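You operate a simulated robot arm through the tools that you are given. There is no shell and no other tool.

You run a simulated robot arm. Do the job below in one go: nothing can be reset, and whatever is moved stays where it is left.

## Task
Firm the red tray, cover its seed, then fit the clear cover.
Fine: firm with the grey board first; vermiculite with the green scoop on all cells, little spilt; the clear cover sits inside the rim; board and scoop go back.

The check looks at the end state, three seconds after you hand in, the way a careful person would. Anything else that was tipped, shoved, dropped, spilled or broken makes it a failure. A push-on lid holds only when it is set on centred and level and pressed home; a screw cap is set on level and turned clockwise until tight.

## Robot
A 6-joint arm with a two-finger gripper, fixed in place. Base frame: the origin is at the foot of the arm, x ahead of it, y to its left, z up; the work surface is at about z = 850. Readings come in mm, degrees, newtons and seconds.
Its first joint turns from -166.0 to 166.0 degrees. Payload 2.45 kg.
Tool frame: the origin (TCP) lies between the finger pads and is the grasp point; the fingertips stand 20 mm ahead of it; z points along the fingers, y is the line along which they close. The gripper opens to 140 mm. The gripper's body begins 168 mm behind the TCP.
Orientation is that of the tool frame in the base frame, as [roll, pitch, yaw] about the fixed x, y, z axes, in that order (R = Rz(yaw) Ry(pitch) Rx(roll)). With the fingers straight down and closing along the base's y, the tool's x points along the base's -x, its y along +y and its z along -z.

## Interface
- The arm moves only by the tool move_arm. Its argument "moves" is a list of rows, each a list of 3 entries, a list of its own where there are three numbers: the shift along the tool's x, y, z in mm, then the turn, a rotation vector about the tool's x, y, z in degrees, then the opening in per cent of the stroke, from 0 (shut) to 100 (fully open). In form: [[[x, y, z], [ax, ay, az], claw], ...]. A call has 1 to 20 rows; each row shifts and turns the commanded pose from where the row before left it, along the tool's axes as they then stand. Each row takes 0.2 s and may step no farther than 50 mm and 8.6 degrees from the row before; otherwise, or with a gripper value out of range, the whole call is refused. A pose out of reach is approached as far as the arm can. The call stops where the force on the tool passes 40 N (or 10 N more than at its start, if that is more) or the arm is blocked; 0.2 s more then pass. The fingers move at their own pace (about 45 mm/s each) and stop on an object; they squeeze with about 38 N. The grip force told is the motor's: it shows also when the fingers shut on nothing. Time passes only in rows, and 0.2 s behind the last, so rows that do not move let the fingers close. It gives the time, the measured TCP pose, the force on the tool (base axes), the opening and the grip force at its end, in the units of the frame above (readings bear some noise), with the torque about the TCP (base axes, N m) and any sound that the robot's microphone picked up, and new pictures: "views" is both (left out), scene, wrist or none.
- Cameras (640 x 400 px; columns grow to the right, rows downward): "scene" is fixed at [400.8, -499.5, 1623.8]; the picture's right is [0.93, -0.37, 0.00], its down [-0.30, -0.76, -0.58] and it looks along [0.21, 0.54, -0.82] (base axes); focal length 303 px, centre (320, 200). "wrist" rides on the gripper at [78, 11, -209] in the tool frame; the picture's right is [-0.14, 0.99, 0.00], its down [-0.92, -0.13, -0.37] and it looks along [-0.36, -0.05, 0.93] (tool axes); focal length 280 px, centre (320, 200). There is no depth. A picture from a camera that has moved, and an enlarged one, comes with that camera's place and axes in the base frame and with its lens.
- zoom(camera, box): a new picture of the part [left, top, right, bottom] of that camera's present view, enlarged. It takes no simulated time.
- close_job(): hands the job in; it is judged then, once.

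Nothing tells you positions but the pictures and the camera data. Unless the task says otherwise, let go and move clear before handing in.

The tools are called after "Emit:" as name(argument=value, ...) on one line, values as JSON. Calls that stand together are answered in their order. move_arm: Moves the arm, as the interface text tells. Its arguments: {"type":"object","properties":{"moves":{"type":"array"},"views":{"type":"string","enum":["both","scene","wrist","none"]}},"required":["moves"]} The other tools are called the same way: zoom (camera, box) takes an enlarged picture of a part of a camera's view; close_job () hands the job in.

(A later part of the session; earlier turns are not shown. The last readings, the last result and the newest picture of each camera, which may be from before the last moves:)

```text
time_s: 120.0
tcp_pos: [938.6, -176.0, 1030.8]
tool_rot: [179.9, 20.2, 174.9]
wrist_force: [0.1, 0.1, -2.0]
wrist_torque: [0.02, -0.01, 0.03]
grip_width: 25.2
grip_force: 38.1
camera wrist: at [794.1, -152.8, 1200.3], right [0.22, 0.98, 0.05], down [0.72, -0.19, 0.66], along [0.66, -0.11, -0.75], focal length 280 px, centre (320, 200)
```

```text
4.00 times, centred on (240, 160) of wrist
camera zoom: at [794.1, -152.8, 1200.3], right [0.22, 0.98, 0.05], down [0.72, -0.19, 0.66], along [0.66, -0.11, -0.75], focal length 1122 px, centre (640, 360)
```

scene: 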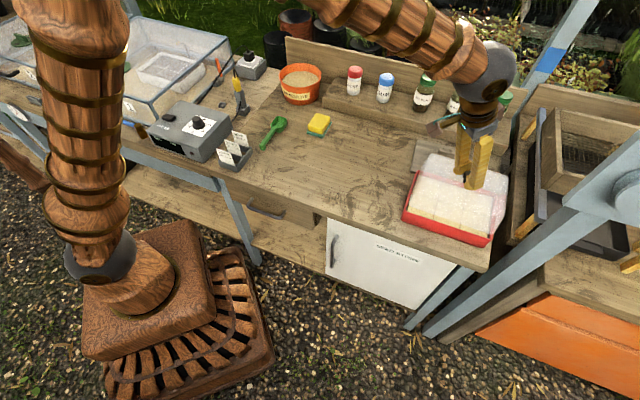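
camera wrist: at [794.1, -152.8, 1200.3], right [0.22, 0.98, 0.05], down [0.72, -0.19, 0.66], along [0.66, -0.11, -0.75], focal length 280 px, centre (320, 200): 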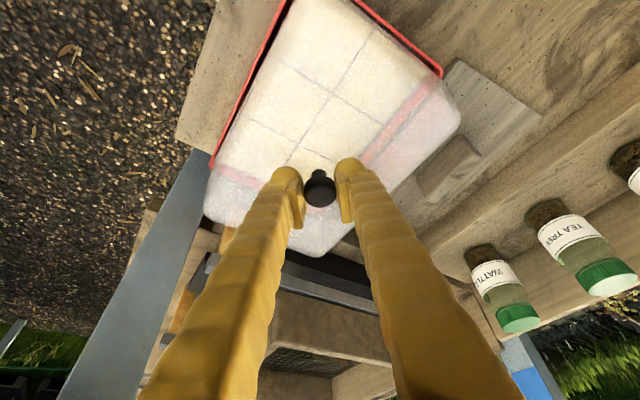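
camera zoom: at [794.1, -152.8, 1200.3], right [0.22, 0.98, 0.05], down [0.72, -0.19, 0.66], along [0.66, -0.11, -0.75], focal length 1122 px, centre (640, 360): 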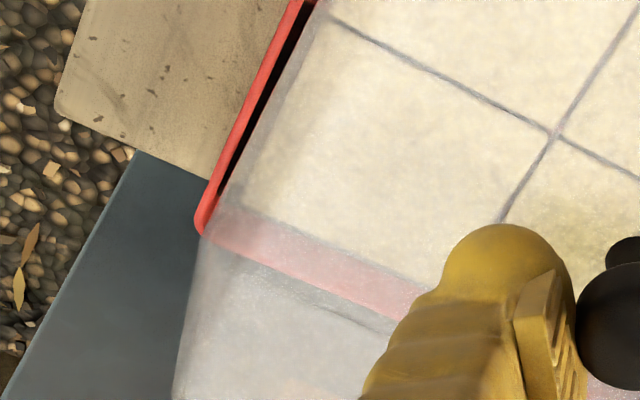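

The clear cover lets me compare its base with the rim. It needs about +0.6° of turn, 2 mm to the left and 2 mm to the front, so I correct that while lowering a little.

Emit:
move_arm(moves=[[[5.65, -0.42, 6.44], [0, 0, 0], 0], [[0, 0, 0], [-0.207, 0, -0.563], 0], [[0, 0, 0], [0, 0, 0], 0]], views="none")

Emit:
zoom(camera="scene", box=[405, 160, 445, 190])

Emit:
zoom(camera="scene", box=[475, 175, 515, 205])

Emit:
zoom(camera="scene", box=[475, 215, 515, 245])

Emit:
zoom(camera="scene", box=[400, 190, 440, 220])

Emit:
zoom(camera="wrist", box=[380, 40, 480, 140])

Emit:
zoom(camera="wrist", box=[190, 110, 290, 210])

```text
time_s: 120.8
tcp_pos: [935.0, -177.1, 1022.8]
tool_rot: [179.9, 20.1, 175.5]
wrist_force: [-0.2, -0.3, -0.3]
wrist_torque: [-0.01, 0.02, -0.01]
grip_width: 25.1
grip_force: 37.8
```

```text
13.33 times, centred on (425, 175) of scene
camera zoom: at [400.8, -499.5, 1623.8], right [0.93, -0.37, 0.0], down [-0.3, -0.76, -0.58], along [0.21, 0.54, -0.82], focal length 4035 px, centre (-1080, 533)
```

zoom: 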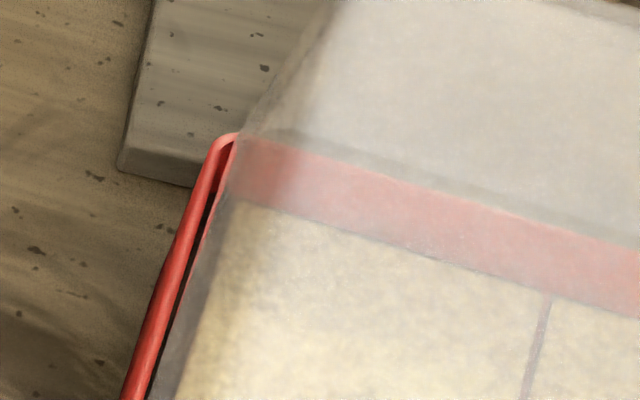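

```text
13.33 times, centred on (495, 190) of scene
camera zoom: at [400.8, -499.5, 1623.8], right [0.93, -0.37, 0.0], down [-0.3, -0.76, -0.58], along [0.21, 0.54, -0.82], focal length 4035 px, centre (-2013, 333)
```

zoom: 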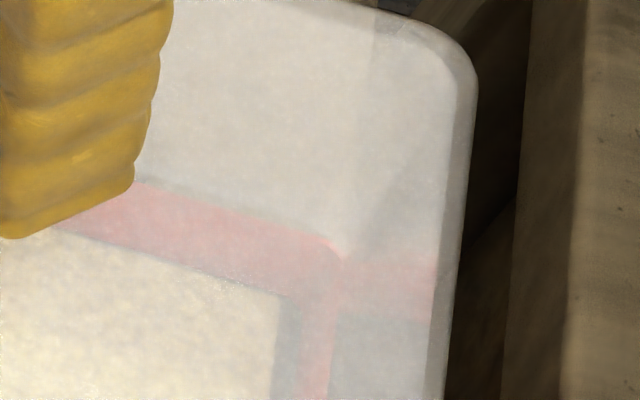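

```text
13.33 times, centred on (495, 230) of scene
camera zoom: at [400.8, -499.5, 1623.8], right [0.93, -0.37, 0.0], down [-0.3, -0.76, -0.58], along [0.21, 0.54, -0.82], focal length 4035 px, centre (-2013, -200)
```

zoom: 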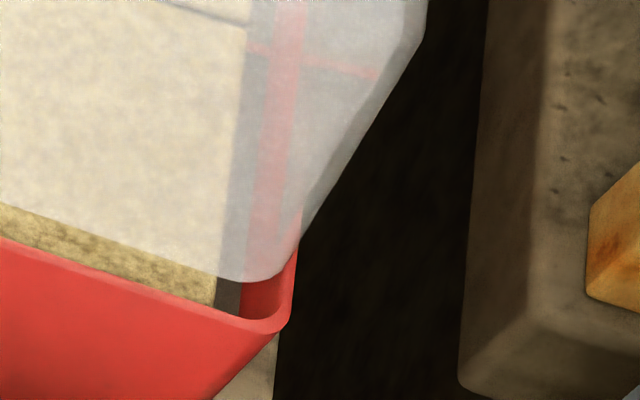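

```text
13.33 times, centred on (420, 205) of scene
camera zoom: at [400.8, -499.5, 1623.8], right [0.93, -0.37, 0.0], down [-0.3, -0.76, -0.58], along [0.21, 0.54, -0.82], focal length 4035 px, centre (-1013, 133)
```

zoom: 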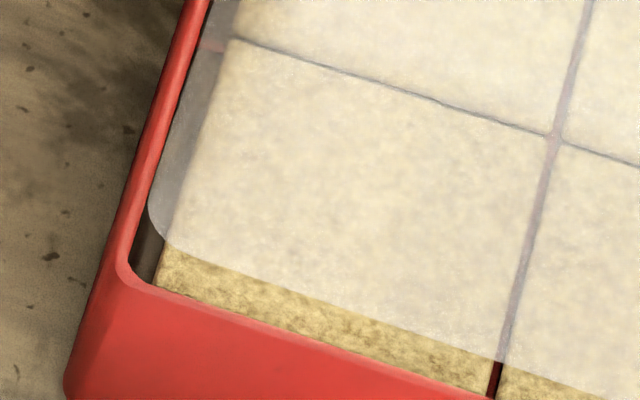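

```text
4.00 times, centred on (430, 90) of wrist
camera zoom: at [790.4, -154.7, 1192.8], right [0.21, 0.98, 0.05], down [0.73, -0.19, 0.66], along [0.66, -0.1, -0.75], focal length 1122 px, centre (-120, 640)
```

zoom: 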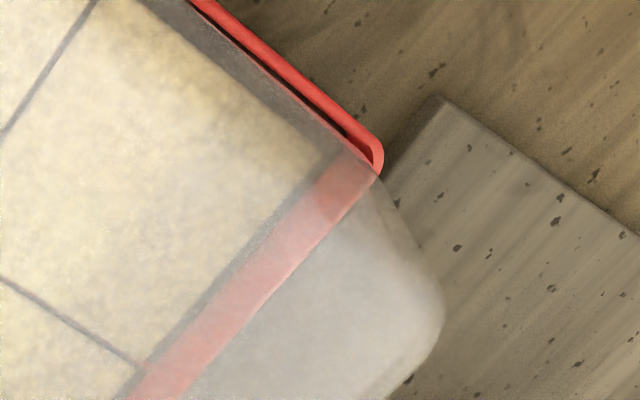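

```text
4.00 times, centred on (240, 160) of wrist
camera zoom: at [790.4, -154.7, 1192.8], right [0.21, 0.98, 0.05], down [0.73, -0.19, 0.66], along [0.66, -0.1, -0.75], focal length 1122 px, centre (640, 360)
```

zoom: 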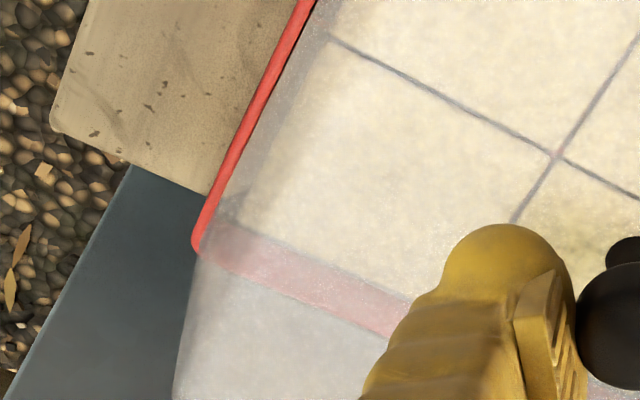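

Emit:
move_arm(moves=[[[0, 0, 0], [-0.345, 0, -0.939], 0], [[0, 0, 0], [0, 0, 0], 0], [[0, 0, 0], [0, 0, 0], 0]], views="none")

Emit:
zoom(camera="scene", box=[475, 175, 515, 205])

Emit:
zoom(camera="scene", box=[475, 215, 515, 245])

Emit:
zoom(camera="scene", box=[400, 190, 440, 220])

Emit:
zoom(camera="wrist", box=[380, 40, 480, 140])

Emit:
zoom(camera="scene", box=[390, 145, 520, 250])

```text
time_s: 121.6
tcp_pos: [933.4, -175.5, 1023.9]
tool_rot: [179.9, 20.2, 176.4]
wrist_force: [0.2, -0.6, -0.7]
wrist_torque: [0.0, 0.01, -0.02]
grip_width: 25.0
grip_force: 37.5
```

```text
13.33 times, centred on (495, 190) of scene
camera zoom: at [400.8, -499.5, 1623.8], right [0.93, -0.37, 0.0], down [-0.3, -0.76, -0.58], along [0.21, 0.54, -0.82], focal length 4035 px, centre (-2013, 333)
```

zoom: 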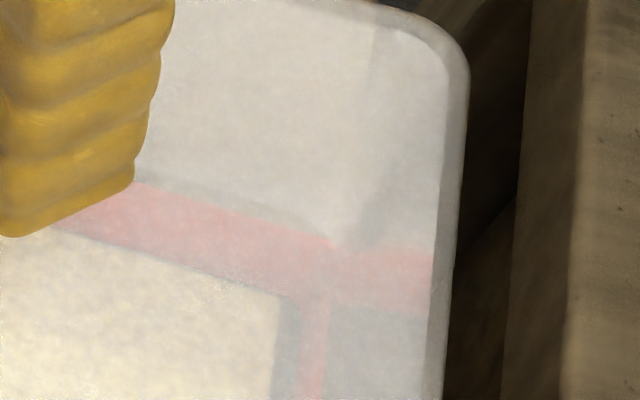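

```text
13.33 times, centred on (495, 230) of scene
camera zoom: at [400.8, -499.5, 1623.8], right [0.93, -0.37, 0.0], down [-0.3, -0.76, -0.58], along [0.21, 0.54, -0.82], focal length 4035 px, centre (-2013, -200)
```

zoom: 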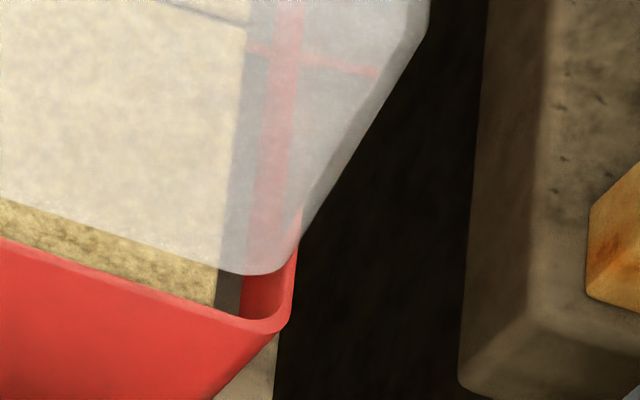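

```text
13.33 times, centred on (420, 205) of scene
camera zoom: at [400.8, -499.5, 1623.8], right [0.93, -0.37, 0.0], down [-0.3, -0.76, -0.58], along [0.21, 0.54, -0.82], focal length 4035 px, centre (-1013, 133)
```

zoom: 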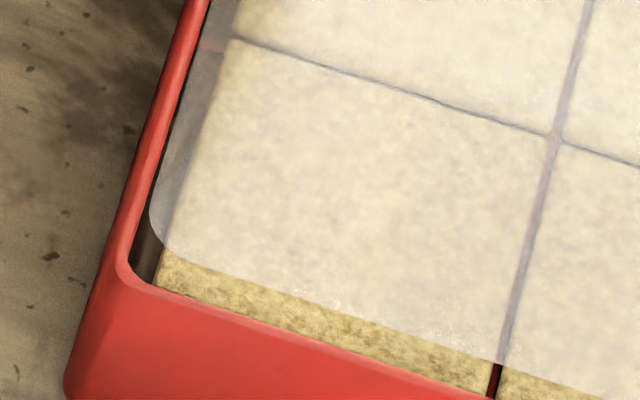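

```text
4.00 times, centred on (430, 90) of wrist
camera zoom: at [789.8, -156.7, 1192.7], right [0.19, 0.98, 0.05], down [0.73, -0.17, 0.66], along [0.66, -0.09, -0.75], focal length 1122 px, centre (-120, 640)
```

zoom: 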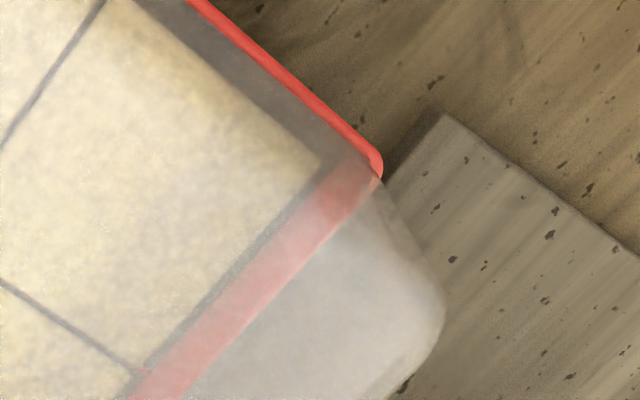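

```text
3.81 times, centred on (455, 198) of scene
camera zoom: at [400.8, -499.5, 1623.8], right [0.93, -0.37, 0.0], down [-0.3, -0.76, -0.58], along [0.21, 0.54, -0.82], focal length 1153 px, centre (-194, 210)
```

zoom: 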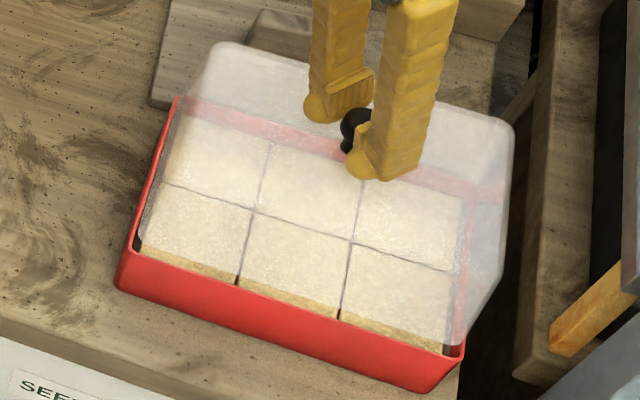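

Emit:
zoom(camera="scene", box=[404, 195, 424, 210])

Emit:
zoom(camera="scene", box=[408, 164, 428, 179])

Emit:
zoom(camera="scene", box=[482, 215, 502, 230])

Emit:
zoom(camera="scene", box=[485, 185, 505, 200])

Emit:
zoom(camera="wrist", box=[420, 60, 450, 90])

Emit:
zoom(camera="wrist", box=[210, 150, 260, 190])

```text
16.00 times, centred on (414, 202) of scene
camera zoom: at [400.8, -499.5, 1623.8], right [0.93, -0.37, 0.0], down [-0.3, -0.76, -0.58], along [0.21, 0.54, -0.82], focal length 4842 px, centre (-1184, 160)
```

zoom: 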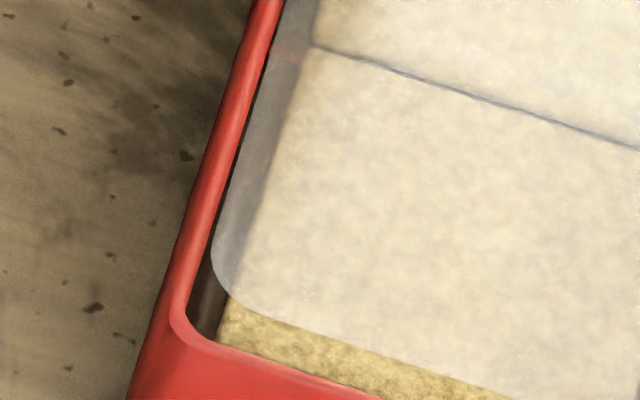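

```text
16.00 times, centred on (418, 172) of scene
camera zoom: at [400.8, -499.5, 1623.8], right [0.93, -0.37, 0.0], down [-0.3, -0.76, -0.58], along [0.21, 0.54, -0.82], focal length 4842 px, centre (-1248, 656)
```

zoom: 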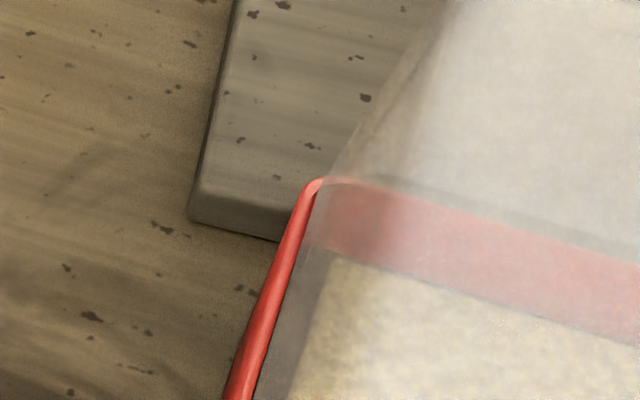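

```text
16.00 times, centred on (492, 222) of scene
camera zoom: at [400.8, -499.5, 1623.8], right [0.93, -0.37, 0.0], down [-0.3, -0.76, -0.58], along [0.21, 0.54, -0.82], focal length 4842 px, centre (-2432, -160)
```

zoom: 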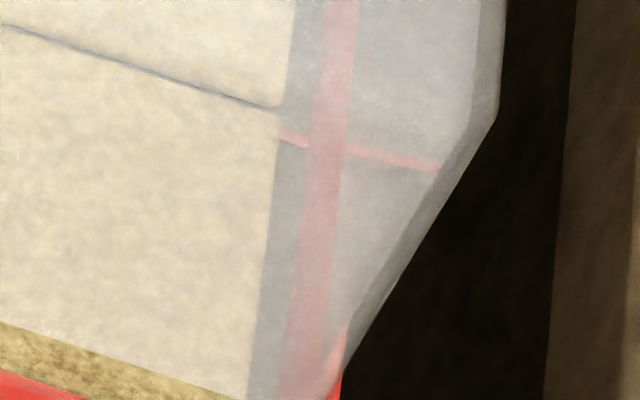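

```text
16.00 times, centred on (495, 192) of scene
camera zoom: at [400.8, -499.5, 1623.8], right [0.93, -0.37, 0.0], down [-0.3, -0.76, -0.58], along [0.21, 0.54, -0.82], focal length 4842 px, centre (-2480, 320)
```

zoom: 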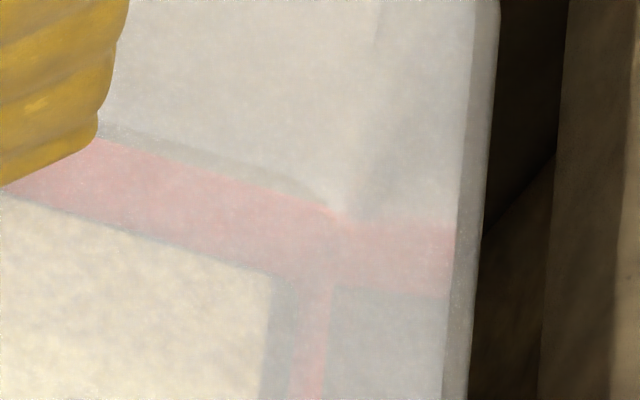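

```text
13.33 times, centred on (435, 75) of wrist
camera zoom: at [789.8, -156.7, 1192.7], right [0.19, 0.98, 0.05], down [0.73, -0.17, 0.66], along [0.66, -0.09, -0.75], focal length 3738 px, centre (-1213, 1867)
```

zoom: 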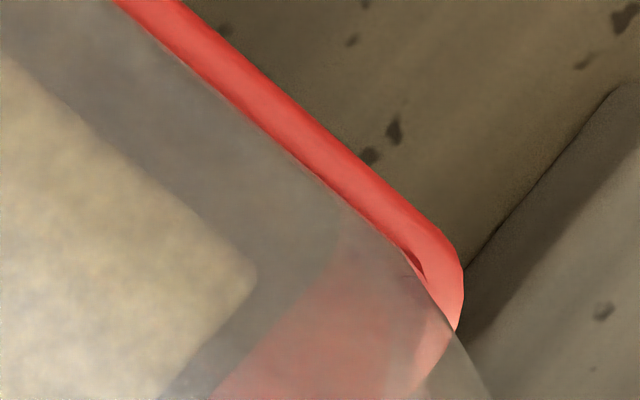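

```text
10.00 times, centred on (235, 170) of wrist
camera zoom: at [789.8, -156.7, 1192.7], right [0.19, 0.98, 0.05], down [0.73, -0.17, 0.66], along [0.66, -0.09, -0.75], focal length 2804 px, centre (1170, 500)
```

zoom: 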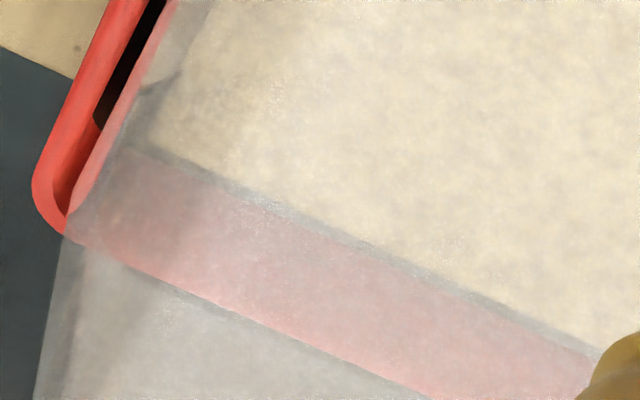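

Emit:
move_arm(moves=[[[-0.85, -0.79, 0.31], [0, 0, 0], 0], [[0, 0, 0], [0.173, 0, 0.469], 0], [[0.7, 0, 1.88], [0, 0, 0], 0], [[0.7, 0, 1.88], [0, 0, 0], 0], [[0, 0, 0], [0, 0, 0], 0]], views="none")

Emit:
zoom(camera="scene", box=[404, 195, 424, 210])

Emit:
zoom(camera="scene", box=[408, 164, 428, 179])

Emit:
zoom(camera="scene", box=[482, 222, 502, 237])

Emit:
zoom(camera="scene", box=[485, 185, 505, 200])

Emit:
zoom(camera="wrist", box=[420, 60, 450, 90])

Emit:
zoom(camera="wrist", box=[210, 150, 260, 190])

```text
time_s: 122.8
tcp_pos: [935.0, -175.4, 1019.4]
tool_rot: [179.9, 20.1, 176.0]
wrist_force: [0.0, -0.3, -1.0]
wrist_torque: [0.0, -0.06, -0.01]
grip_width: 25.0
grip_force: 38.2
```

```text
16.00 times, centred on (414, 202) of scene
camera zoom: at [400.8, -499.5, 1623.8], right [0.93, -0.37, 0.0], down [-0.3, -0.76, -0.58], along [0.21, 0.54, -0.82], focal length 4842 px, centre (-1184, 160)
```

zoom: 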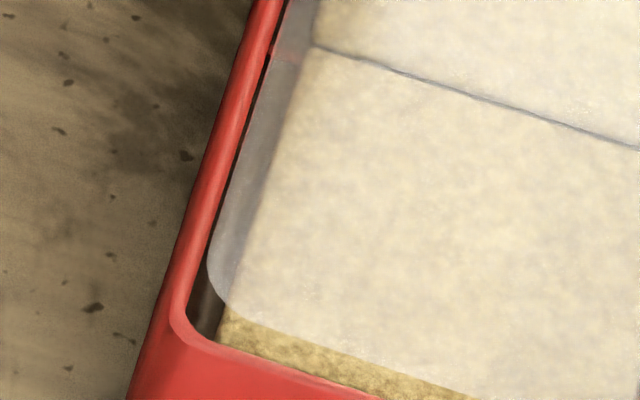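

```text
16.00 times, centred on (418, 172) of scene
camera zoom: at [400.8, -499.5, 1623.8], right [0.93, -0.37, 0.0], down [-0.3, -0.76, -0.58], along [0.21, 0.54, -0.82], focal length 4842 px, centre (-1248, 656)
```

zoom: 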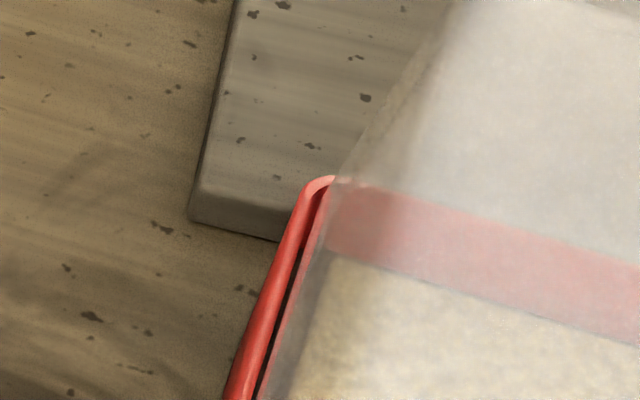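

```text
16.00 times, centred on (492, 230) of scene
camera zoom: at [400.8, -499.5, 1623.8], right [0.93, -0.37, 0.0], down [-0.3, -0.76, -0.58], along [0.21, 0.54, -0.82], focal length 4842 px, centre (-2432, -272)
```

zoom: 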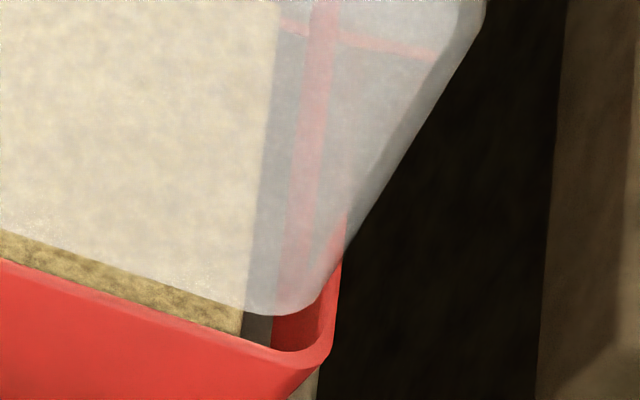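

```text
16.00 times, centred on (495, 192) of scene
camera zoom: at [400.8, -499.5, 1623.8], right [0.93, -0.37, 0.0], down [-0.3, -0.76, -0.58], along [0.21, 0.54, -0.82], focal length 4842 px, centre (-2480, 320)
```

zoom: 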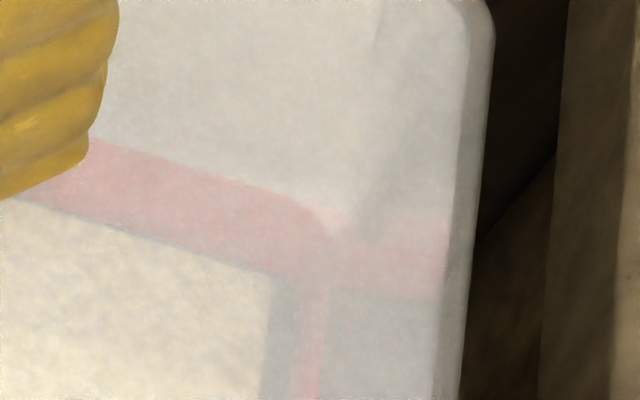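

```text
13.33 times, centred on (435, 75) of wrist
camera zoom: at [790.5, -155.9, 1188.4], right [0.2, 0.98, 0.05], down [0.73, -0.18, 0.66], along [0.66, -0.1, -0.75], focal length 3738 px, centre (-1213, 1867)
```

zoom: 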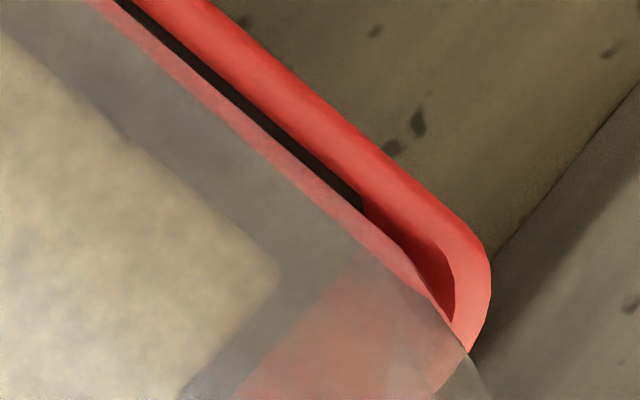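

```text
10.00 times, centred on (235, 170) of wrist
camera zoom: at [790.5, -155.9, 1188.4], right [0.2, 0.98, 0.05], down [0.73, -0.18, 0.66], along [0.66, -0.1, -0.75], focal length 2804 px, centre (1170, 500)
```

zoom: 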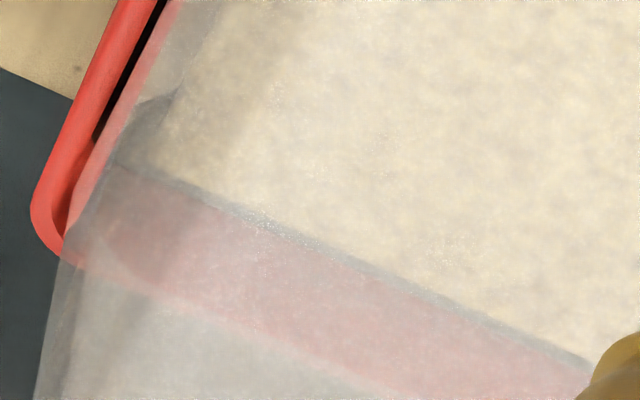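

Emit:
move_arm(moves=[[[-0.27, -1.04, 0.1], [0, 0, 0], 0], [[0.7, 0, 1.88], [0, 0, 0], 0], [[0.7, 0, 1.88], [0, 0, 0], 0], [[0.7, 0, 1.88], [0, 0, 0], 0], [[0, 0, 0], [0, 0, 0], 0]], views="none")

Emit:
zoom(camera="scene", box=[404, 195, 424, 210])

Emit:
zoom(camera="scene", box=[482, 222, 502, 237])

Emit:
zoom(camera="scene", box=[485, 185, 505, 200])

Emit:
zoom(camera="wrist", box=[420, 60, 450, 90])

Emit:
zoom(camera="wrist", box=[210, 150, 260, 190])

```text
time_s: 124.0
tcp_pos: [934.0, -177.4, 1011.9]
tool_rot: [179.8, 20.2, 176.0]
wrist_force: [0.8, 0.4, 0.5]
wrist_torque: [-0.02, -0.05, 0.05]
grip_width: 24.9
grip_force: 37.7
```

```text
16.00 times, centred on (414, 202) of scene
camera zoom: at [400.8, -499.5, 1623.8], right [0.93, -0.37, 0.0], down [-0.3, -0.76, -0.58], along [0.21, 0.54, -0.82], focal length 4842 px, centre (-1184, 160)
```

zoom: 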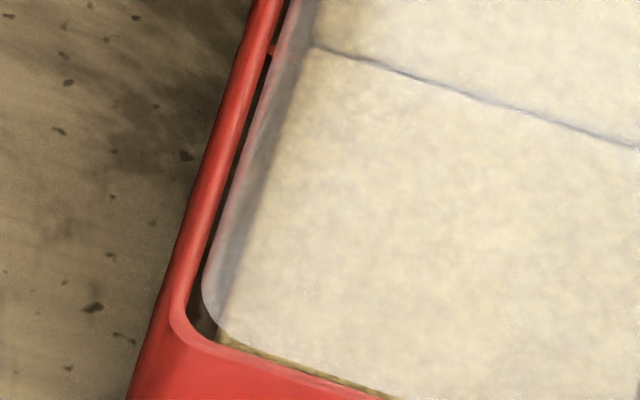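

```text
16.00 times, centred on (492, 230) of scene
camera zoom: at [400.8, -499.5, 1623.8], right [0.93, -0.37, 0.0], down [-0.3, -0.76, -0.58], along [0.21, 0.54, -0.82], focal length 4842 px, centre (-2432, -272)
```

zoom: 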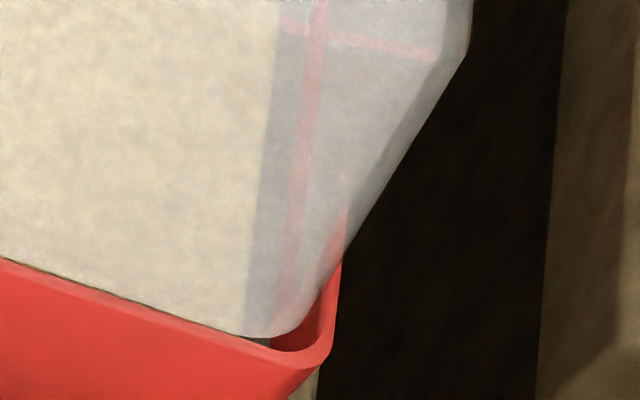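

```text
16.00 times, centred on (495, 192) of scene
camera zoom: at [400.8, -499.5, 1623.8], right [0.93, -0.37, 0.0], down [-0.3, -0.76, -0.58], along [0.21, 0.54, -0.82], focal length 4842 px, centre (-2480, 320)
```

zoom: 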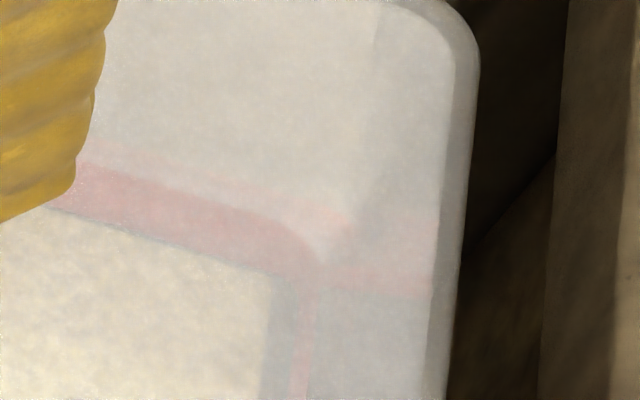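

```text
13.33 times, centred on (435, 75) of wrist
camera zoom: at [790.4, -156.9, 1182.3], right [0.2, 0.98, 0.05], down [0.73, -0.18, 0.66], along [0.66, -0.1, -0.75], focal length 3738 px, centre (-1213, 1867)
```

zoom: 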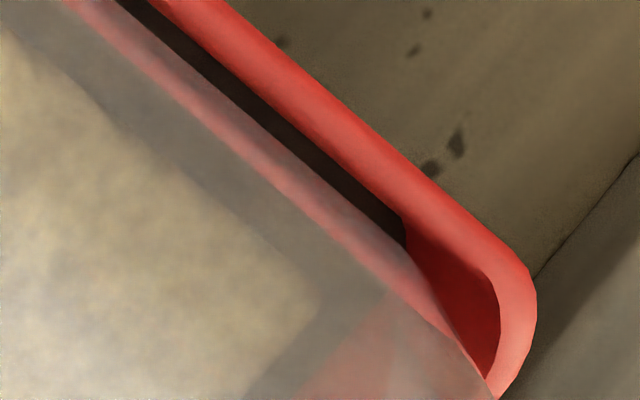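

```text
10.00 times, centred on (235, 170) of wrist
camera zoom: at [790.4, -156.9, 1182.3], right [0.2, 0.98, 0.05], down [0.73, -0.18, 0.66], along [0.66, -0.1, -0.75], focal length 2804 px, centre (1170, 500)
```

zoom: 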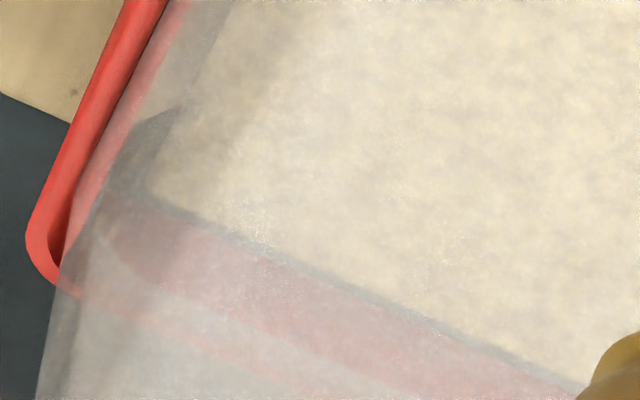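

Emit:
move_arm(moves=[[[0.7, 0, 1.88], [0, 0, 0], 0], [[0.7, 0, 1.88], [0, 0, 0], 0], [[0.7, 0, 1.88], [0, 0, 0], 0], [[0, 0, 0], [0, 0, 0], 0]], views="none")

Emit:
zoom(camera="scene", box=[390, 145, 520, 250])

Emit:
zoom(camera="scene", box=[482, 222, 502, 237])

Emit:
zoom(camera="scene", box=[485, 185, 505, 200])

Emit:
zoom(camera="wrist", box=[380, 40, 480, 140])

Emit:
zoom(camera="wrist", box=[190, 130, 290, 210])

```text
time_s: 125.0
tcp_pos: [934.7, -178.2, 1006.4]
tool_rot: [179.9, 20.2, 176.1]
wrist_force: [0.6, 0.7, -0.2]
wrist_torque: [0.0, -0.02, -0.03]
grip_width: 24.7
grip_force: 38.2
```

```text
3.81 times, centred on (455, 198) of scene
camera zoom: at [400.8, -499.5, 1623.8], right [0.93, -0.37, 0.0], down [-0.3, -0.76, -0.58], along [0.21, 0.54, -0.82], focal length 1153 px, centre (-194, 210)
```

zoom: 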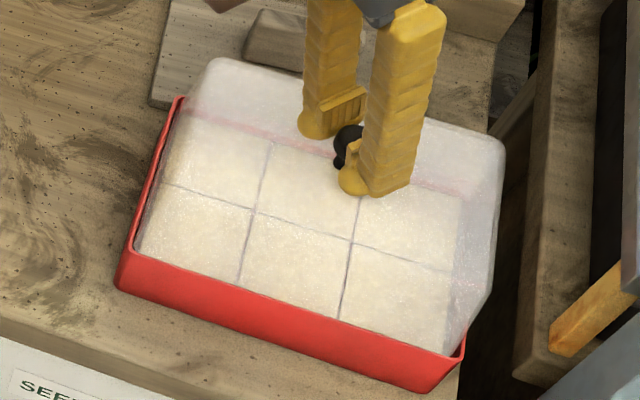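

```text
16.00 times, centred on (492, 230) of scene
camera zoom: at [400.8, -499.5, 1623.8], right [0.93, -0.37, 0.0], down [-0.3, -0.76, -0.58], along [0.21, 0.54, -0.82], focal length 4842 px, centre (-2432, -272)
```

zoom: 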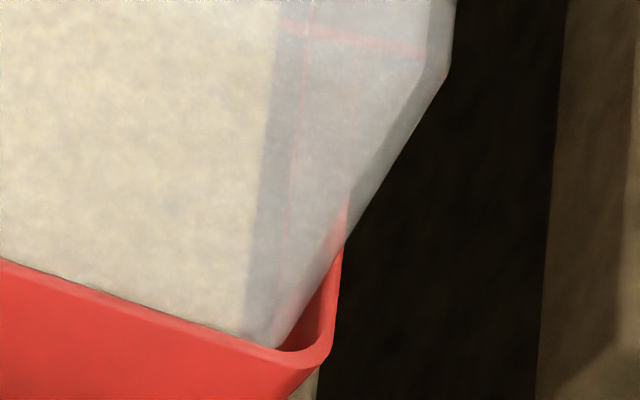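

```text
16.00 times, centred on (495, 192) of scene
camera zoom: at [400.8, -499.5, 1623.8], right [0.93, -0.37, 0.0], down [-0.3, -0.76, -0.58], along [0.21, 0.54, -0.82], focal length 4842 px, centre (-2480, 320)
```

zoom: 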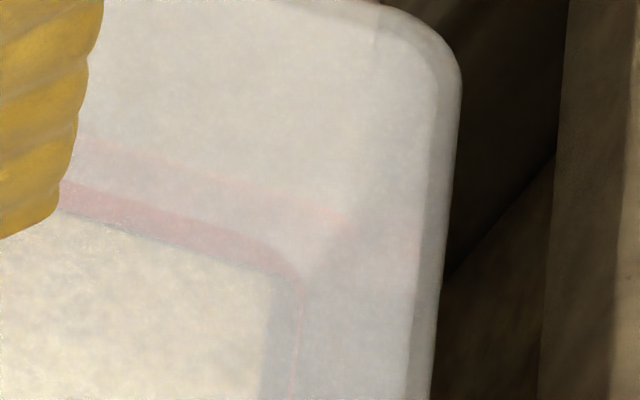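

```text
4.00 times, centred on (430, 90) of wrist
camera zoom: at [790.5, -157.0, 1176.1], right [0.2, 0.98, 0.05], down [0.73, -0.18, 0.66], along [0.66, -0.1, -0.75], focal length 1122 px, centre (-120, 640)
```

zoom: 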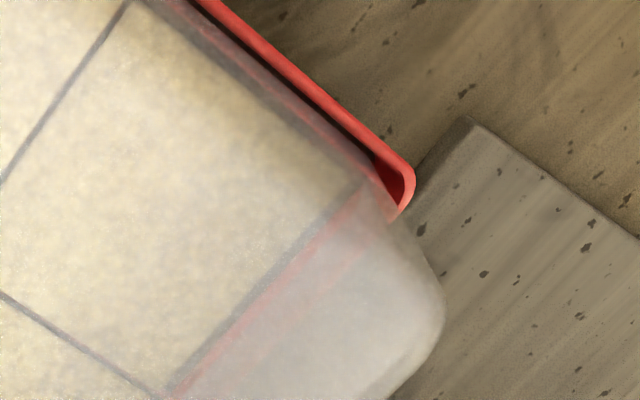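

```text
5.00 times, centred on (240, 170) of wrist
camera zoom: at [790.5, -157.0, 1176.1], right [0.2, 0.98, 0.05], down [0.73, -0.18, 0.66], along [0.66, -0.1, -0.75], focal length 1402 px, centre (720, 350)
```

zoom: 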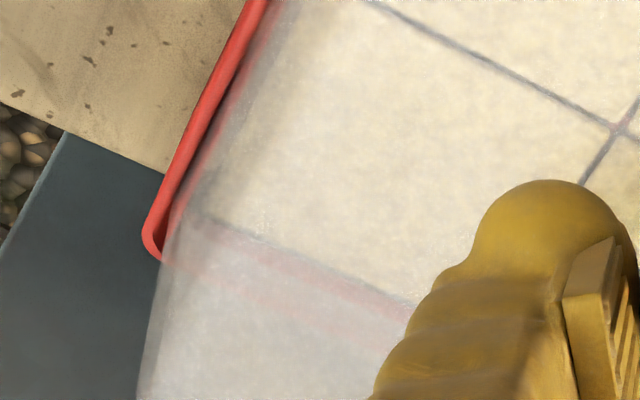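

Emit:
move_arm(moves=[[[0.7, 0, 1.88], [0, 0, 0], 0], [[0.7, 0, 1.88], [0, 0, 0], 0], [[0.7, 0, 1.88], [0, 0, 0], 0], [[0, 0, 0], [0, 0, 0], 0]], views="none")

Emit:
zoom(camera="scene", box=[390, 145, 520, 250])

Emit:
zoom(camera="wrist", box=[380, 40, 480, 140])

```text
time_s: 126.0
tcp_pos: [935.7, -176.3, 1000.2]
tool_rot: [179.9, 20.2, 176.0]
wrist_force: [-0.4, -1.1, -1.3]
wrist_torque: [0.0, 0.03, -0.01]
grip_width: 24.6
grip_force: 37.8
```

```text
3.81 times, centred on (455, 198) of scene
camera zoom: at [400.8, -499.5, 1623.8], right [0.93, -0.37, 0.0], down [-0.3, -0.76, -0.58], along [0.21, 0.54, -0.82], focal length 1153 px, centre (-194, 210)
```

zoom: 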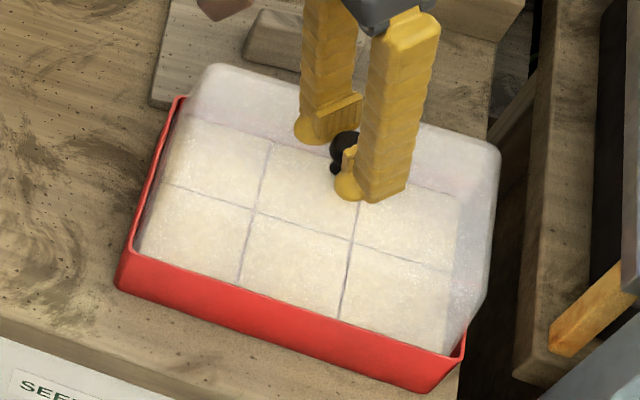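

```text
4.00 times, centred on (430, 90) of wrist
camera zoom: at [790.6, -156.8, 1169.2], right [0.2, 0.98, 0.05], down [0.73, -0.18, 0.66], along [0.66, -0.1, -0.75], focal length 1122 px, centre (-120, 640)
```

zoom: 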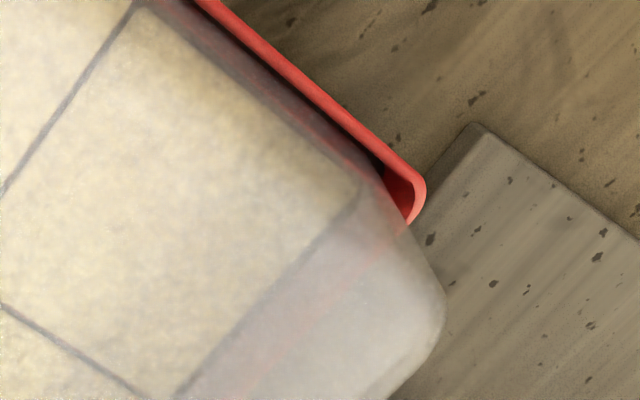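

Still no contact. I keep lowering in small steps.

Emit:
move_arm(moves=[[[0.52, 0, 1.41], [0, 0, 0], 0], [[0.52, 0, 1.41], [0, 0, 0], 0], [[0.52, 0, 1.41], [0, 0, 0], 0], [[0, 0, 0], [0, 0, 0], 0]], views="none")

Emit:
zoom(camera="scene", box=[390, 145, 520, 250])

```text
time_s: 127.0
tcp_pos: [935.1, -177.2, 995.8]
tool_rot: [179.9, 20.3, 175.9]
wrist_force: [0.0, 0.4, -0.3]
wrist_torque: [0.01, 0.0, 0.03]
grip_width: 24.7
grip_force: 38.2
```

```text
3.81 times, centred on (455, 198) of scene
camera zoom: at [400.8, -499.5, 1623.8], right [0.93, -0.37, 0.0], down [-0.3, -0.76, -0.58], along [0.21, 0.54, -0.82], focal length 1153 px, centre (-194, 210)
```

zoom: 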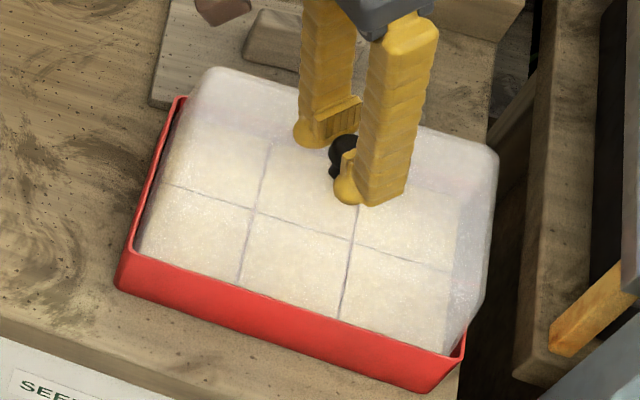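

Emit:
move_arm(moves=[[[0.35, 0, 0.94], [0, 0, 0], 0], [[0.35, 0, 0.94], [0, 0, 0], 0], [[0.35, 0, 0.94], [0, 0, 0], 0], [[0, 0, 0], [0, 0, 0], 0]], views="none")

```text
time_s: 128.0
tcp_pos: [935.4, -176.4, 995.0]
tool_rot: [-180.0, 20.2, 176.1]
wrist_force: [-3.5, 7.6, 19.6]
wrist_torque: [0.14, 0.02, 0.05]
grip_width: 24.7
grip_force: 37.8
```

Emit:
zoom(camera="scene", box=[390, 145, 520, 250])

Emit:
zoom(camera="scene", box=[400, 185, 440, 215])

Emit:
zoom(camera="scene", box=[475, 210, 515, 240])

Emit:
zoom(camera="wrist", box=[180, 0, 480, 260])

```text
3.81 times, centred on (455, 198) of scene
camera zoom: at [400.8, -499.5, 1623.8], right [0.93, -0.37, 0.0], down [-0.3, -0.76, -0.58], along [0.21, 0.54, -0.82], focal length 1153 px, centre (-194, 210)
```

zoom: 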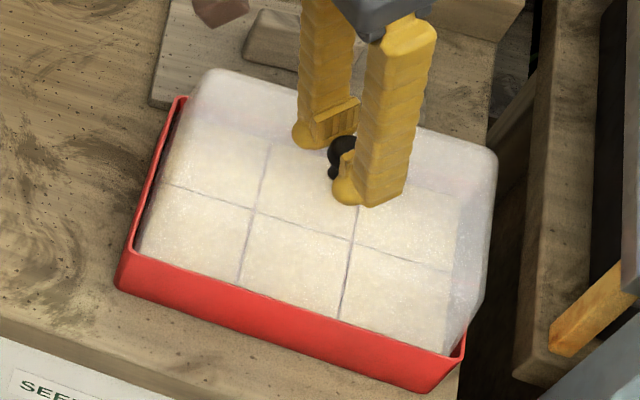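

```text
13.33 times, centred on (420, 200) of scene
camera zoom: at [400.8, -499.5, 1623.8], right [0.93, -0.37, 0.0], down [-0.3, -0.76, -0.58], along [0.21, 0.54, -0.82], focal length 4035 px, centre (-1013, 200)
```

zoom: 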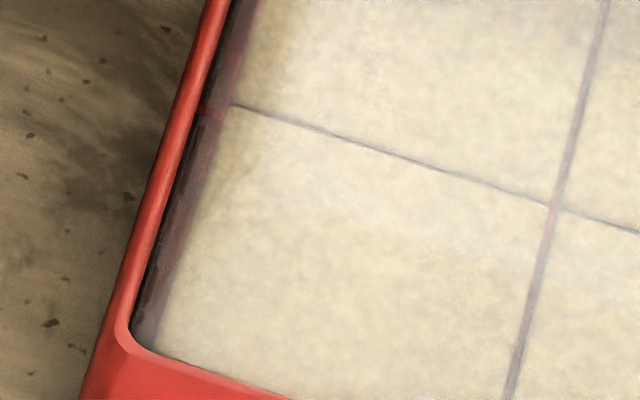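

```text
13.33 times, centred on (495, 225) of scene
camera zoom: at [400.8, -499.5, 1623.8], right [0.93, -0.37, 0.0], down [-0.3, -0.76, -0.58], along [0.21, 0.54, -0.82], focal length 4035 px, centre (-2013, -133)
```

zoom: 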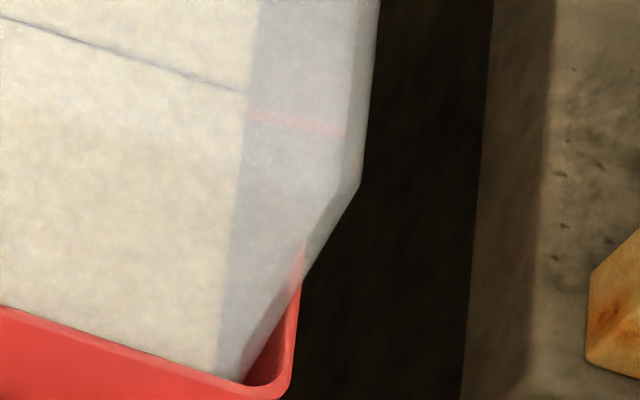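

```text
1.54 times, centred on (330, 130) of wrist
camera zoom: at [790.5, -156.8, 1164.1], right [0.2, 0.98, 0.05], down [0.73, -0.18, 0.66], along [0.66, -0.1, -0.75], focal length 431 px, centre (305, 308)
```

zoom: 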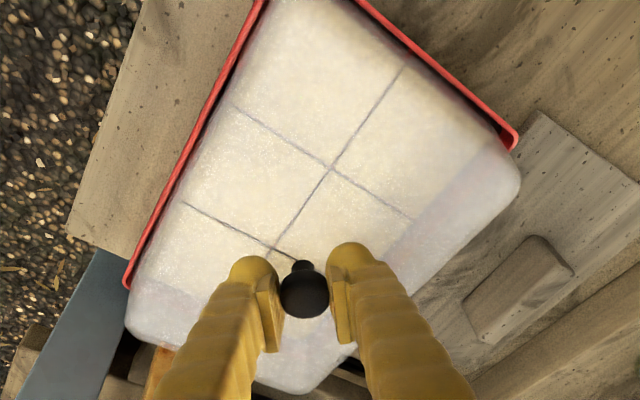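

The cover sits inside the rim and touches at about 20 N. I let go of the knob and back away.

Emit:
move_arm(moves=[[[-0.2, 0, -0.5], [0, 0, 0], 0], [[0, 0, 0], [0, 0, 0], 22], [[0, 0, 0], [0, 0, 0], 30], [[0, 0, 0], [0, 0, 0], 40], [[0, 0, 0], [0, 0, 0], 42], [[-6.9, 0, -18.8], [0, 0, 0], 42], [[-10.4, 0, -28.2], [0, 0, 0], 42], [[-13.8, 0, -37.5], [0, 0, 0], 42], [[-13.8, 0, -37.5], [0, 0, 0], 42], [[0, 0, 0], [0, 0, 0], 42]], views="both")

Emit:
zoom(camera="scene", box=[390, 145, 520, 250])

Emit:
zoom(camera="wrist", box=[180, 0, 480, 260])

```text
time_s: 130.2
tcp_pos: [934.7, -177.5, 1125.0]
tool_rot: [179.9, 20.2, 176.2]
wrist_force: [0.3, 0.2, -0.3]
wrist_torque: [-0.01, 0.04, -0.02]
grip_width: 58.8
grip_force: 0.2
camera wrist: at [789.4, -157.0, 1295.0], right [0.2, 0.98, 0.05], down [0.73, -0.18, 0.66], along [0.66, -0.1, -0.75], focal length 280 px, centre (320, 200)
```

scene: 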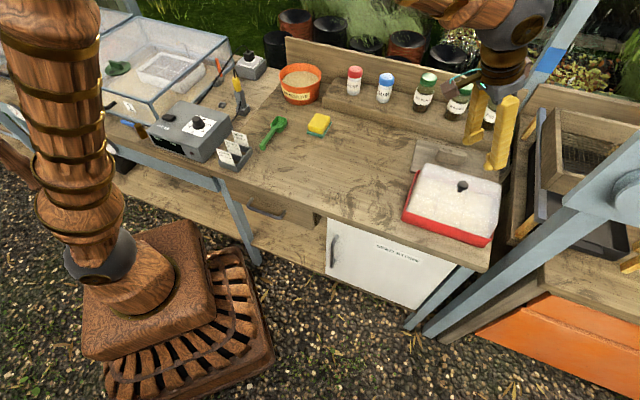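
wrist: 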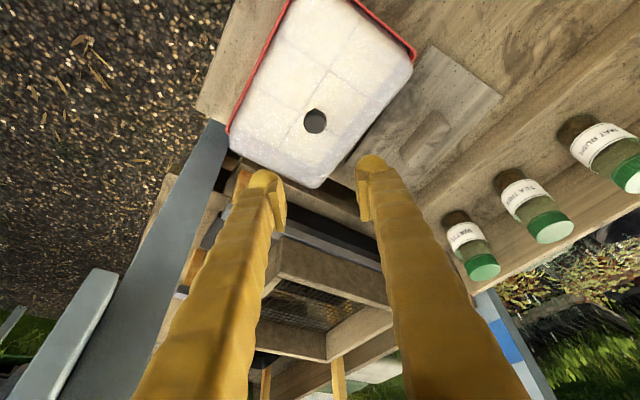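

```text
3.81 times, centred on (455, 198) of scene
camera zoom: at [400.8, -499.5, 1623.8], right [0.93, -0.37, 0.0], down [-0.3, -0.76, -0.58], along [0.21, 0.54, -0.82], focal length 1153 px, centre (-194, 210)
```

zoom: 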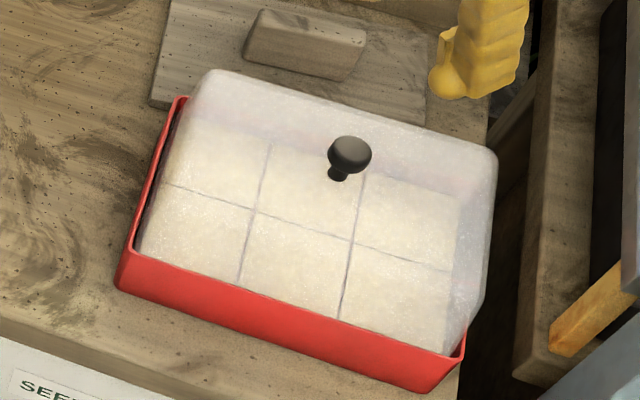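

```text
1.54 times, centred on (330, 130) of wrist
camera zoom: at [789.4, -157.0, 1295.0], right [0.2, 0.98, 0.05], down [0.73, -0.18, 0.66], along [0.66, -0.1, -0.75], focal length 431 px, centre (305, 308)
```

zoom: 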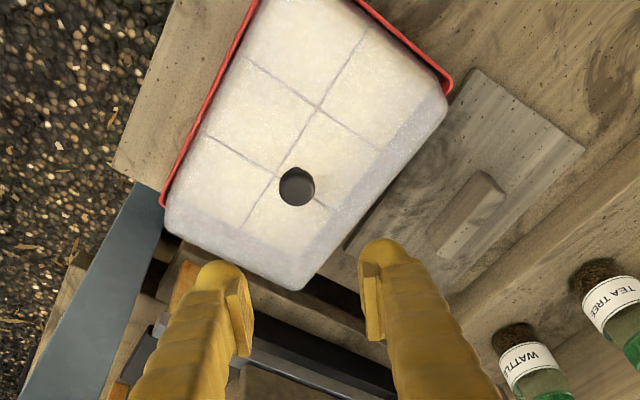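

Emit:
move_arm(moves=[[[36, 0, -30], [0, 0, 0], 42], [[36, 0, -30], [0, 0, 0], 42], [[36, 0, -30], [0, 0, 0], 42], [[36, 0, -30], [0, 0, 0], 42], [[36, 0, -30], [0, 0, 0], 42], [[0, 0, 0], [0, 0, 0], 42]], views="both")

Emit:
zoom(camera="scene", box=[390, 160, 500, 250])

Emit:
zoom(camera="scene", box=[380, 120, 540, 260])

Emit:
zoom(camera="scene", box=[220, 50, 400, 210])

```text
time_s: 131.6
tcp_pos: [714.7, -161.2, 1204.2]
tool_rot: [179.8, 20.1, 176.0]
wrist_force: [0.2, 0.0, 0.3]
wrist_torque: [-0.01, -0.01, 0.03]
grip_width: 58.7
grip_force: 0.1
camera wrist: at [569.6, -140.5, 1372.3], right [0.2, 0.98, 0.05], down [0.73, -0.18, 0.66], along [0.66, -0.1, -0.75], focal length 280 px, centre (320, 200)
```

scene: 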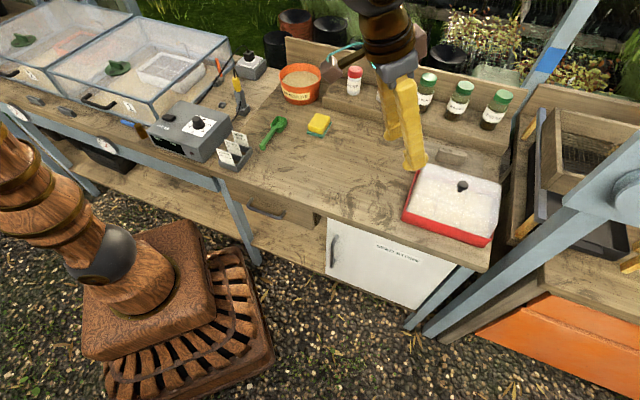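
wrist: 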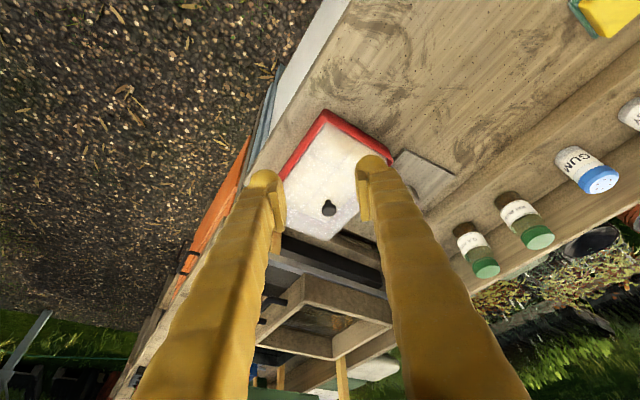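

```text
4.44 times, centred on (445, 205) of scene
camera zoom: at [400.8, -499.5, 1623.8], right [0.93, -0.37, 0.0], down [-0.3, -0.76, -0.58], along [0.21, 0.54, -0.82], focal length 1345 px, centre (-236, 178)
```

zoom: 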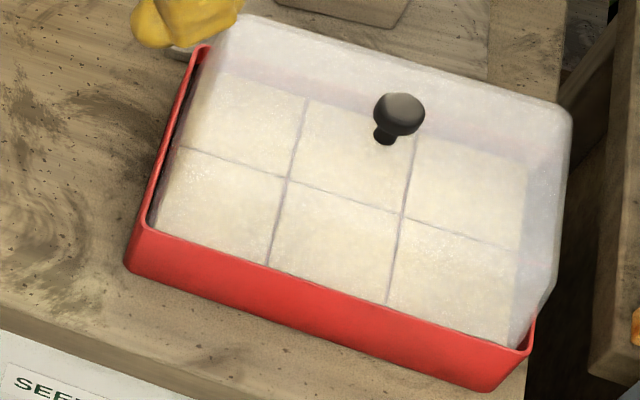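

```text
2.86 times, centred on (460, 190) of scene
camera zoom: at [400.8, -499.5, 1623.8], right [0.93, -0.37, 0.0], down [-0.3, -0.76, -0.58], along [0.21, 0.54, -0.82], focal length 865 px, centre (-80, 229)
```

zoom: 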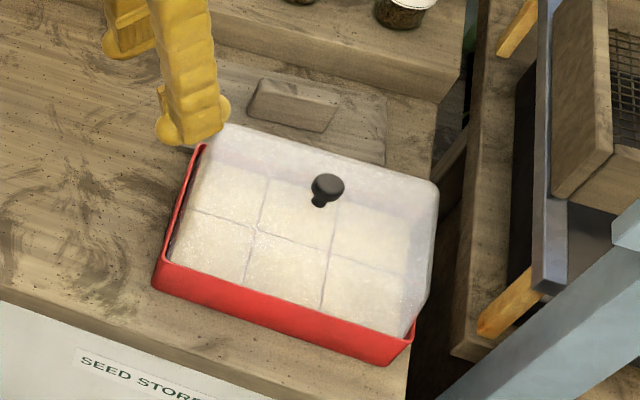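

```text
2.50 times, centred on (310, 130) of scene
camera zoom: at [400.8, -499.5, 1623.8], right [0.93, -0.37, 0.0], down [-0.3, -0.76, -0.58], along [0.21, 0.54, -0.82], focal length 757 px, centre (345, 375)
```

zoom: 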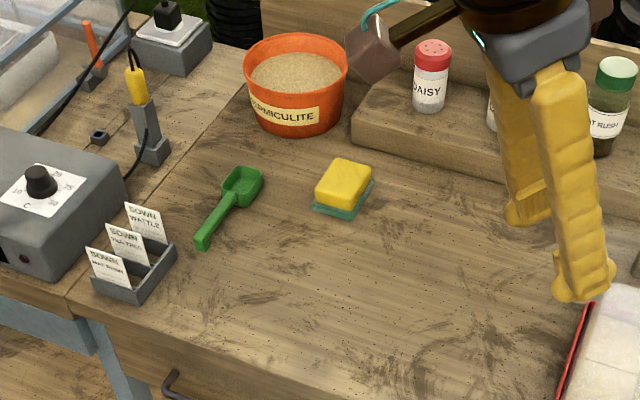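

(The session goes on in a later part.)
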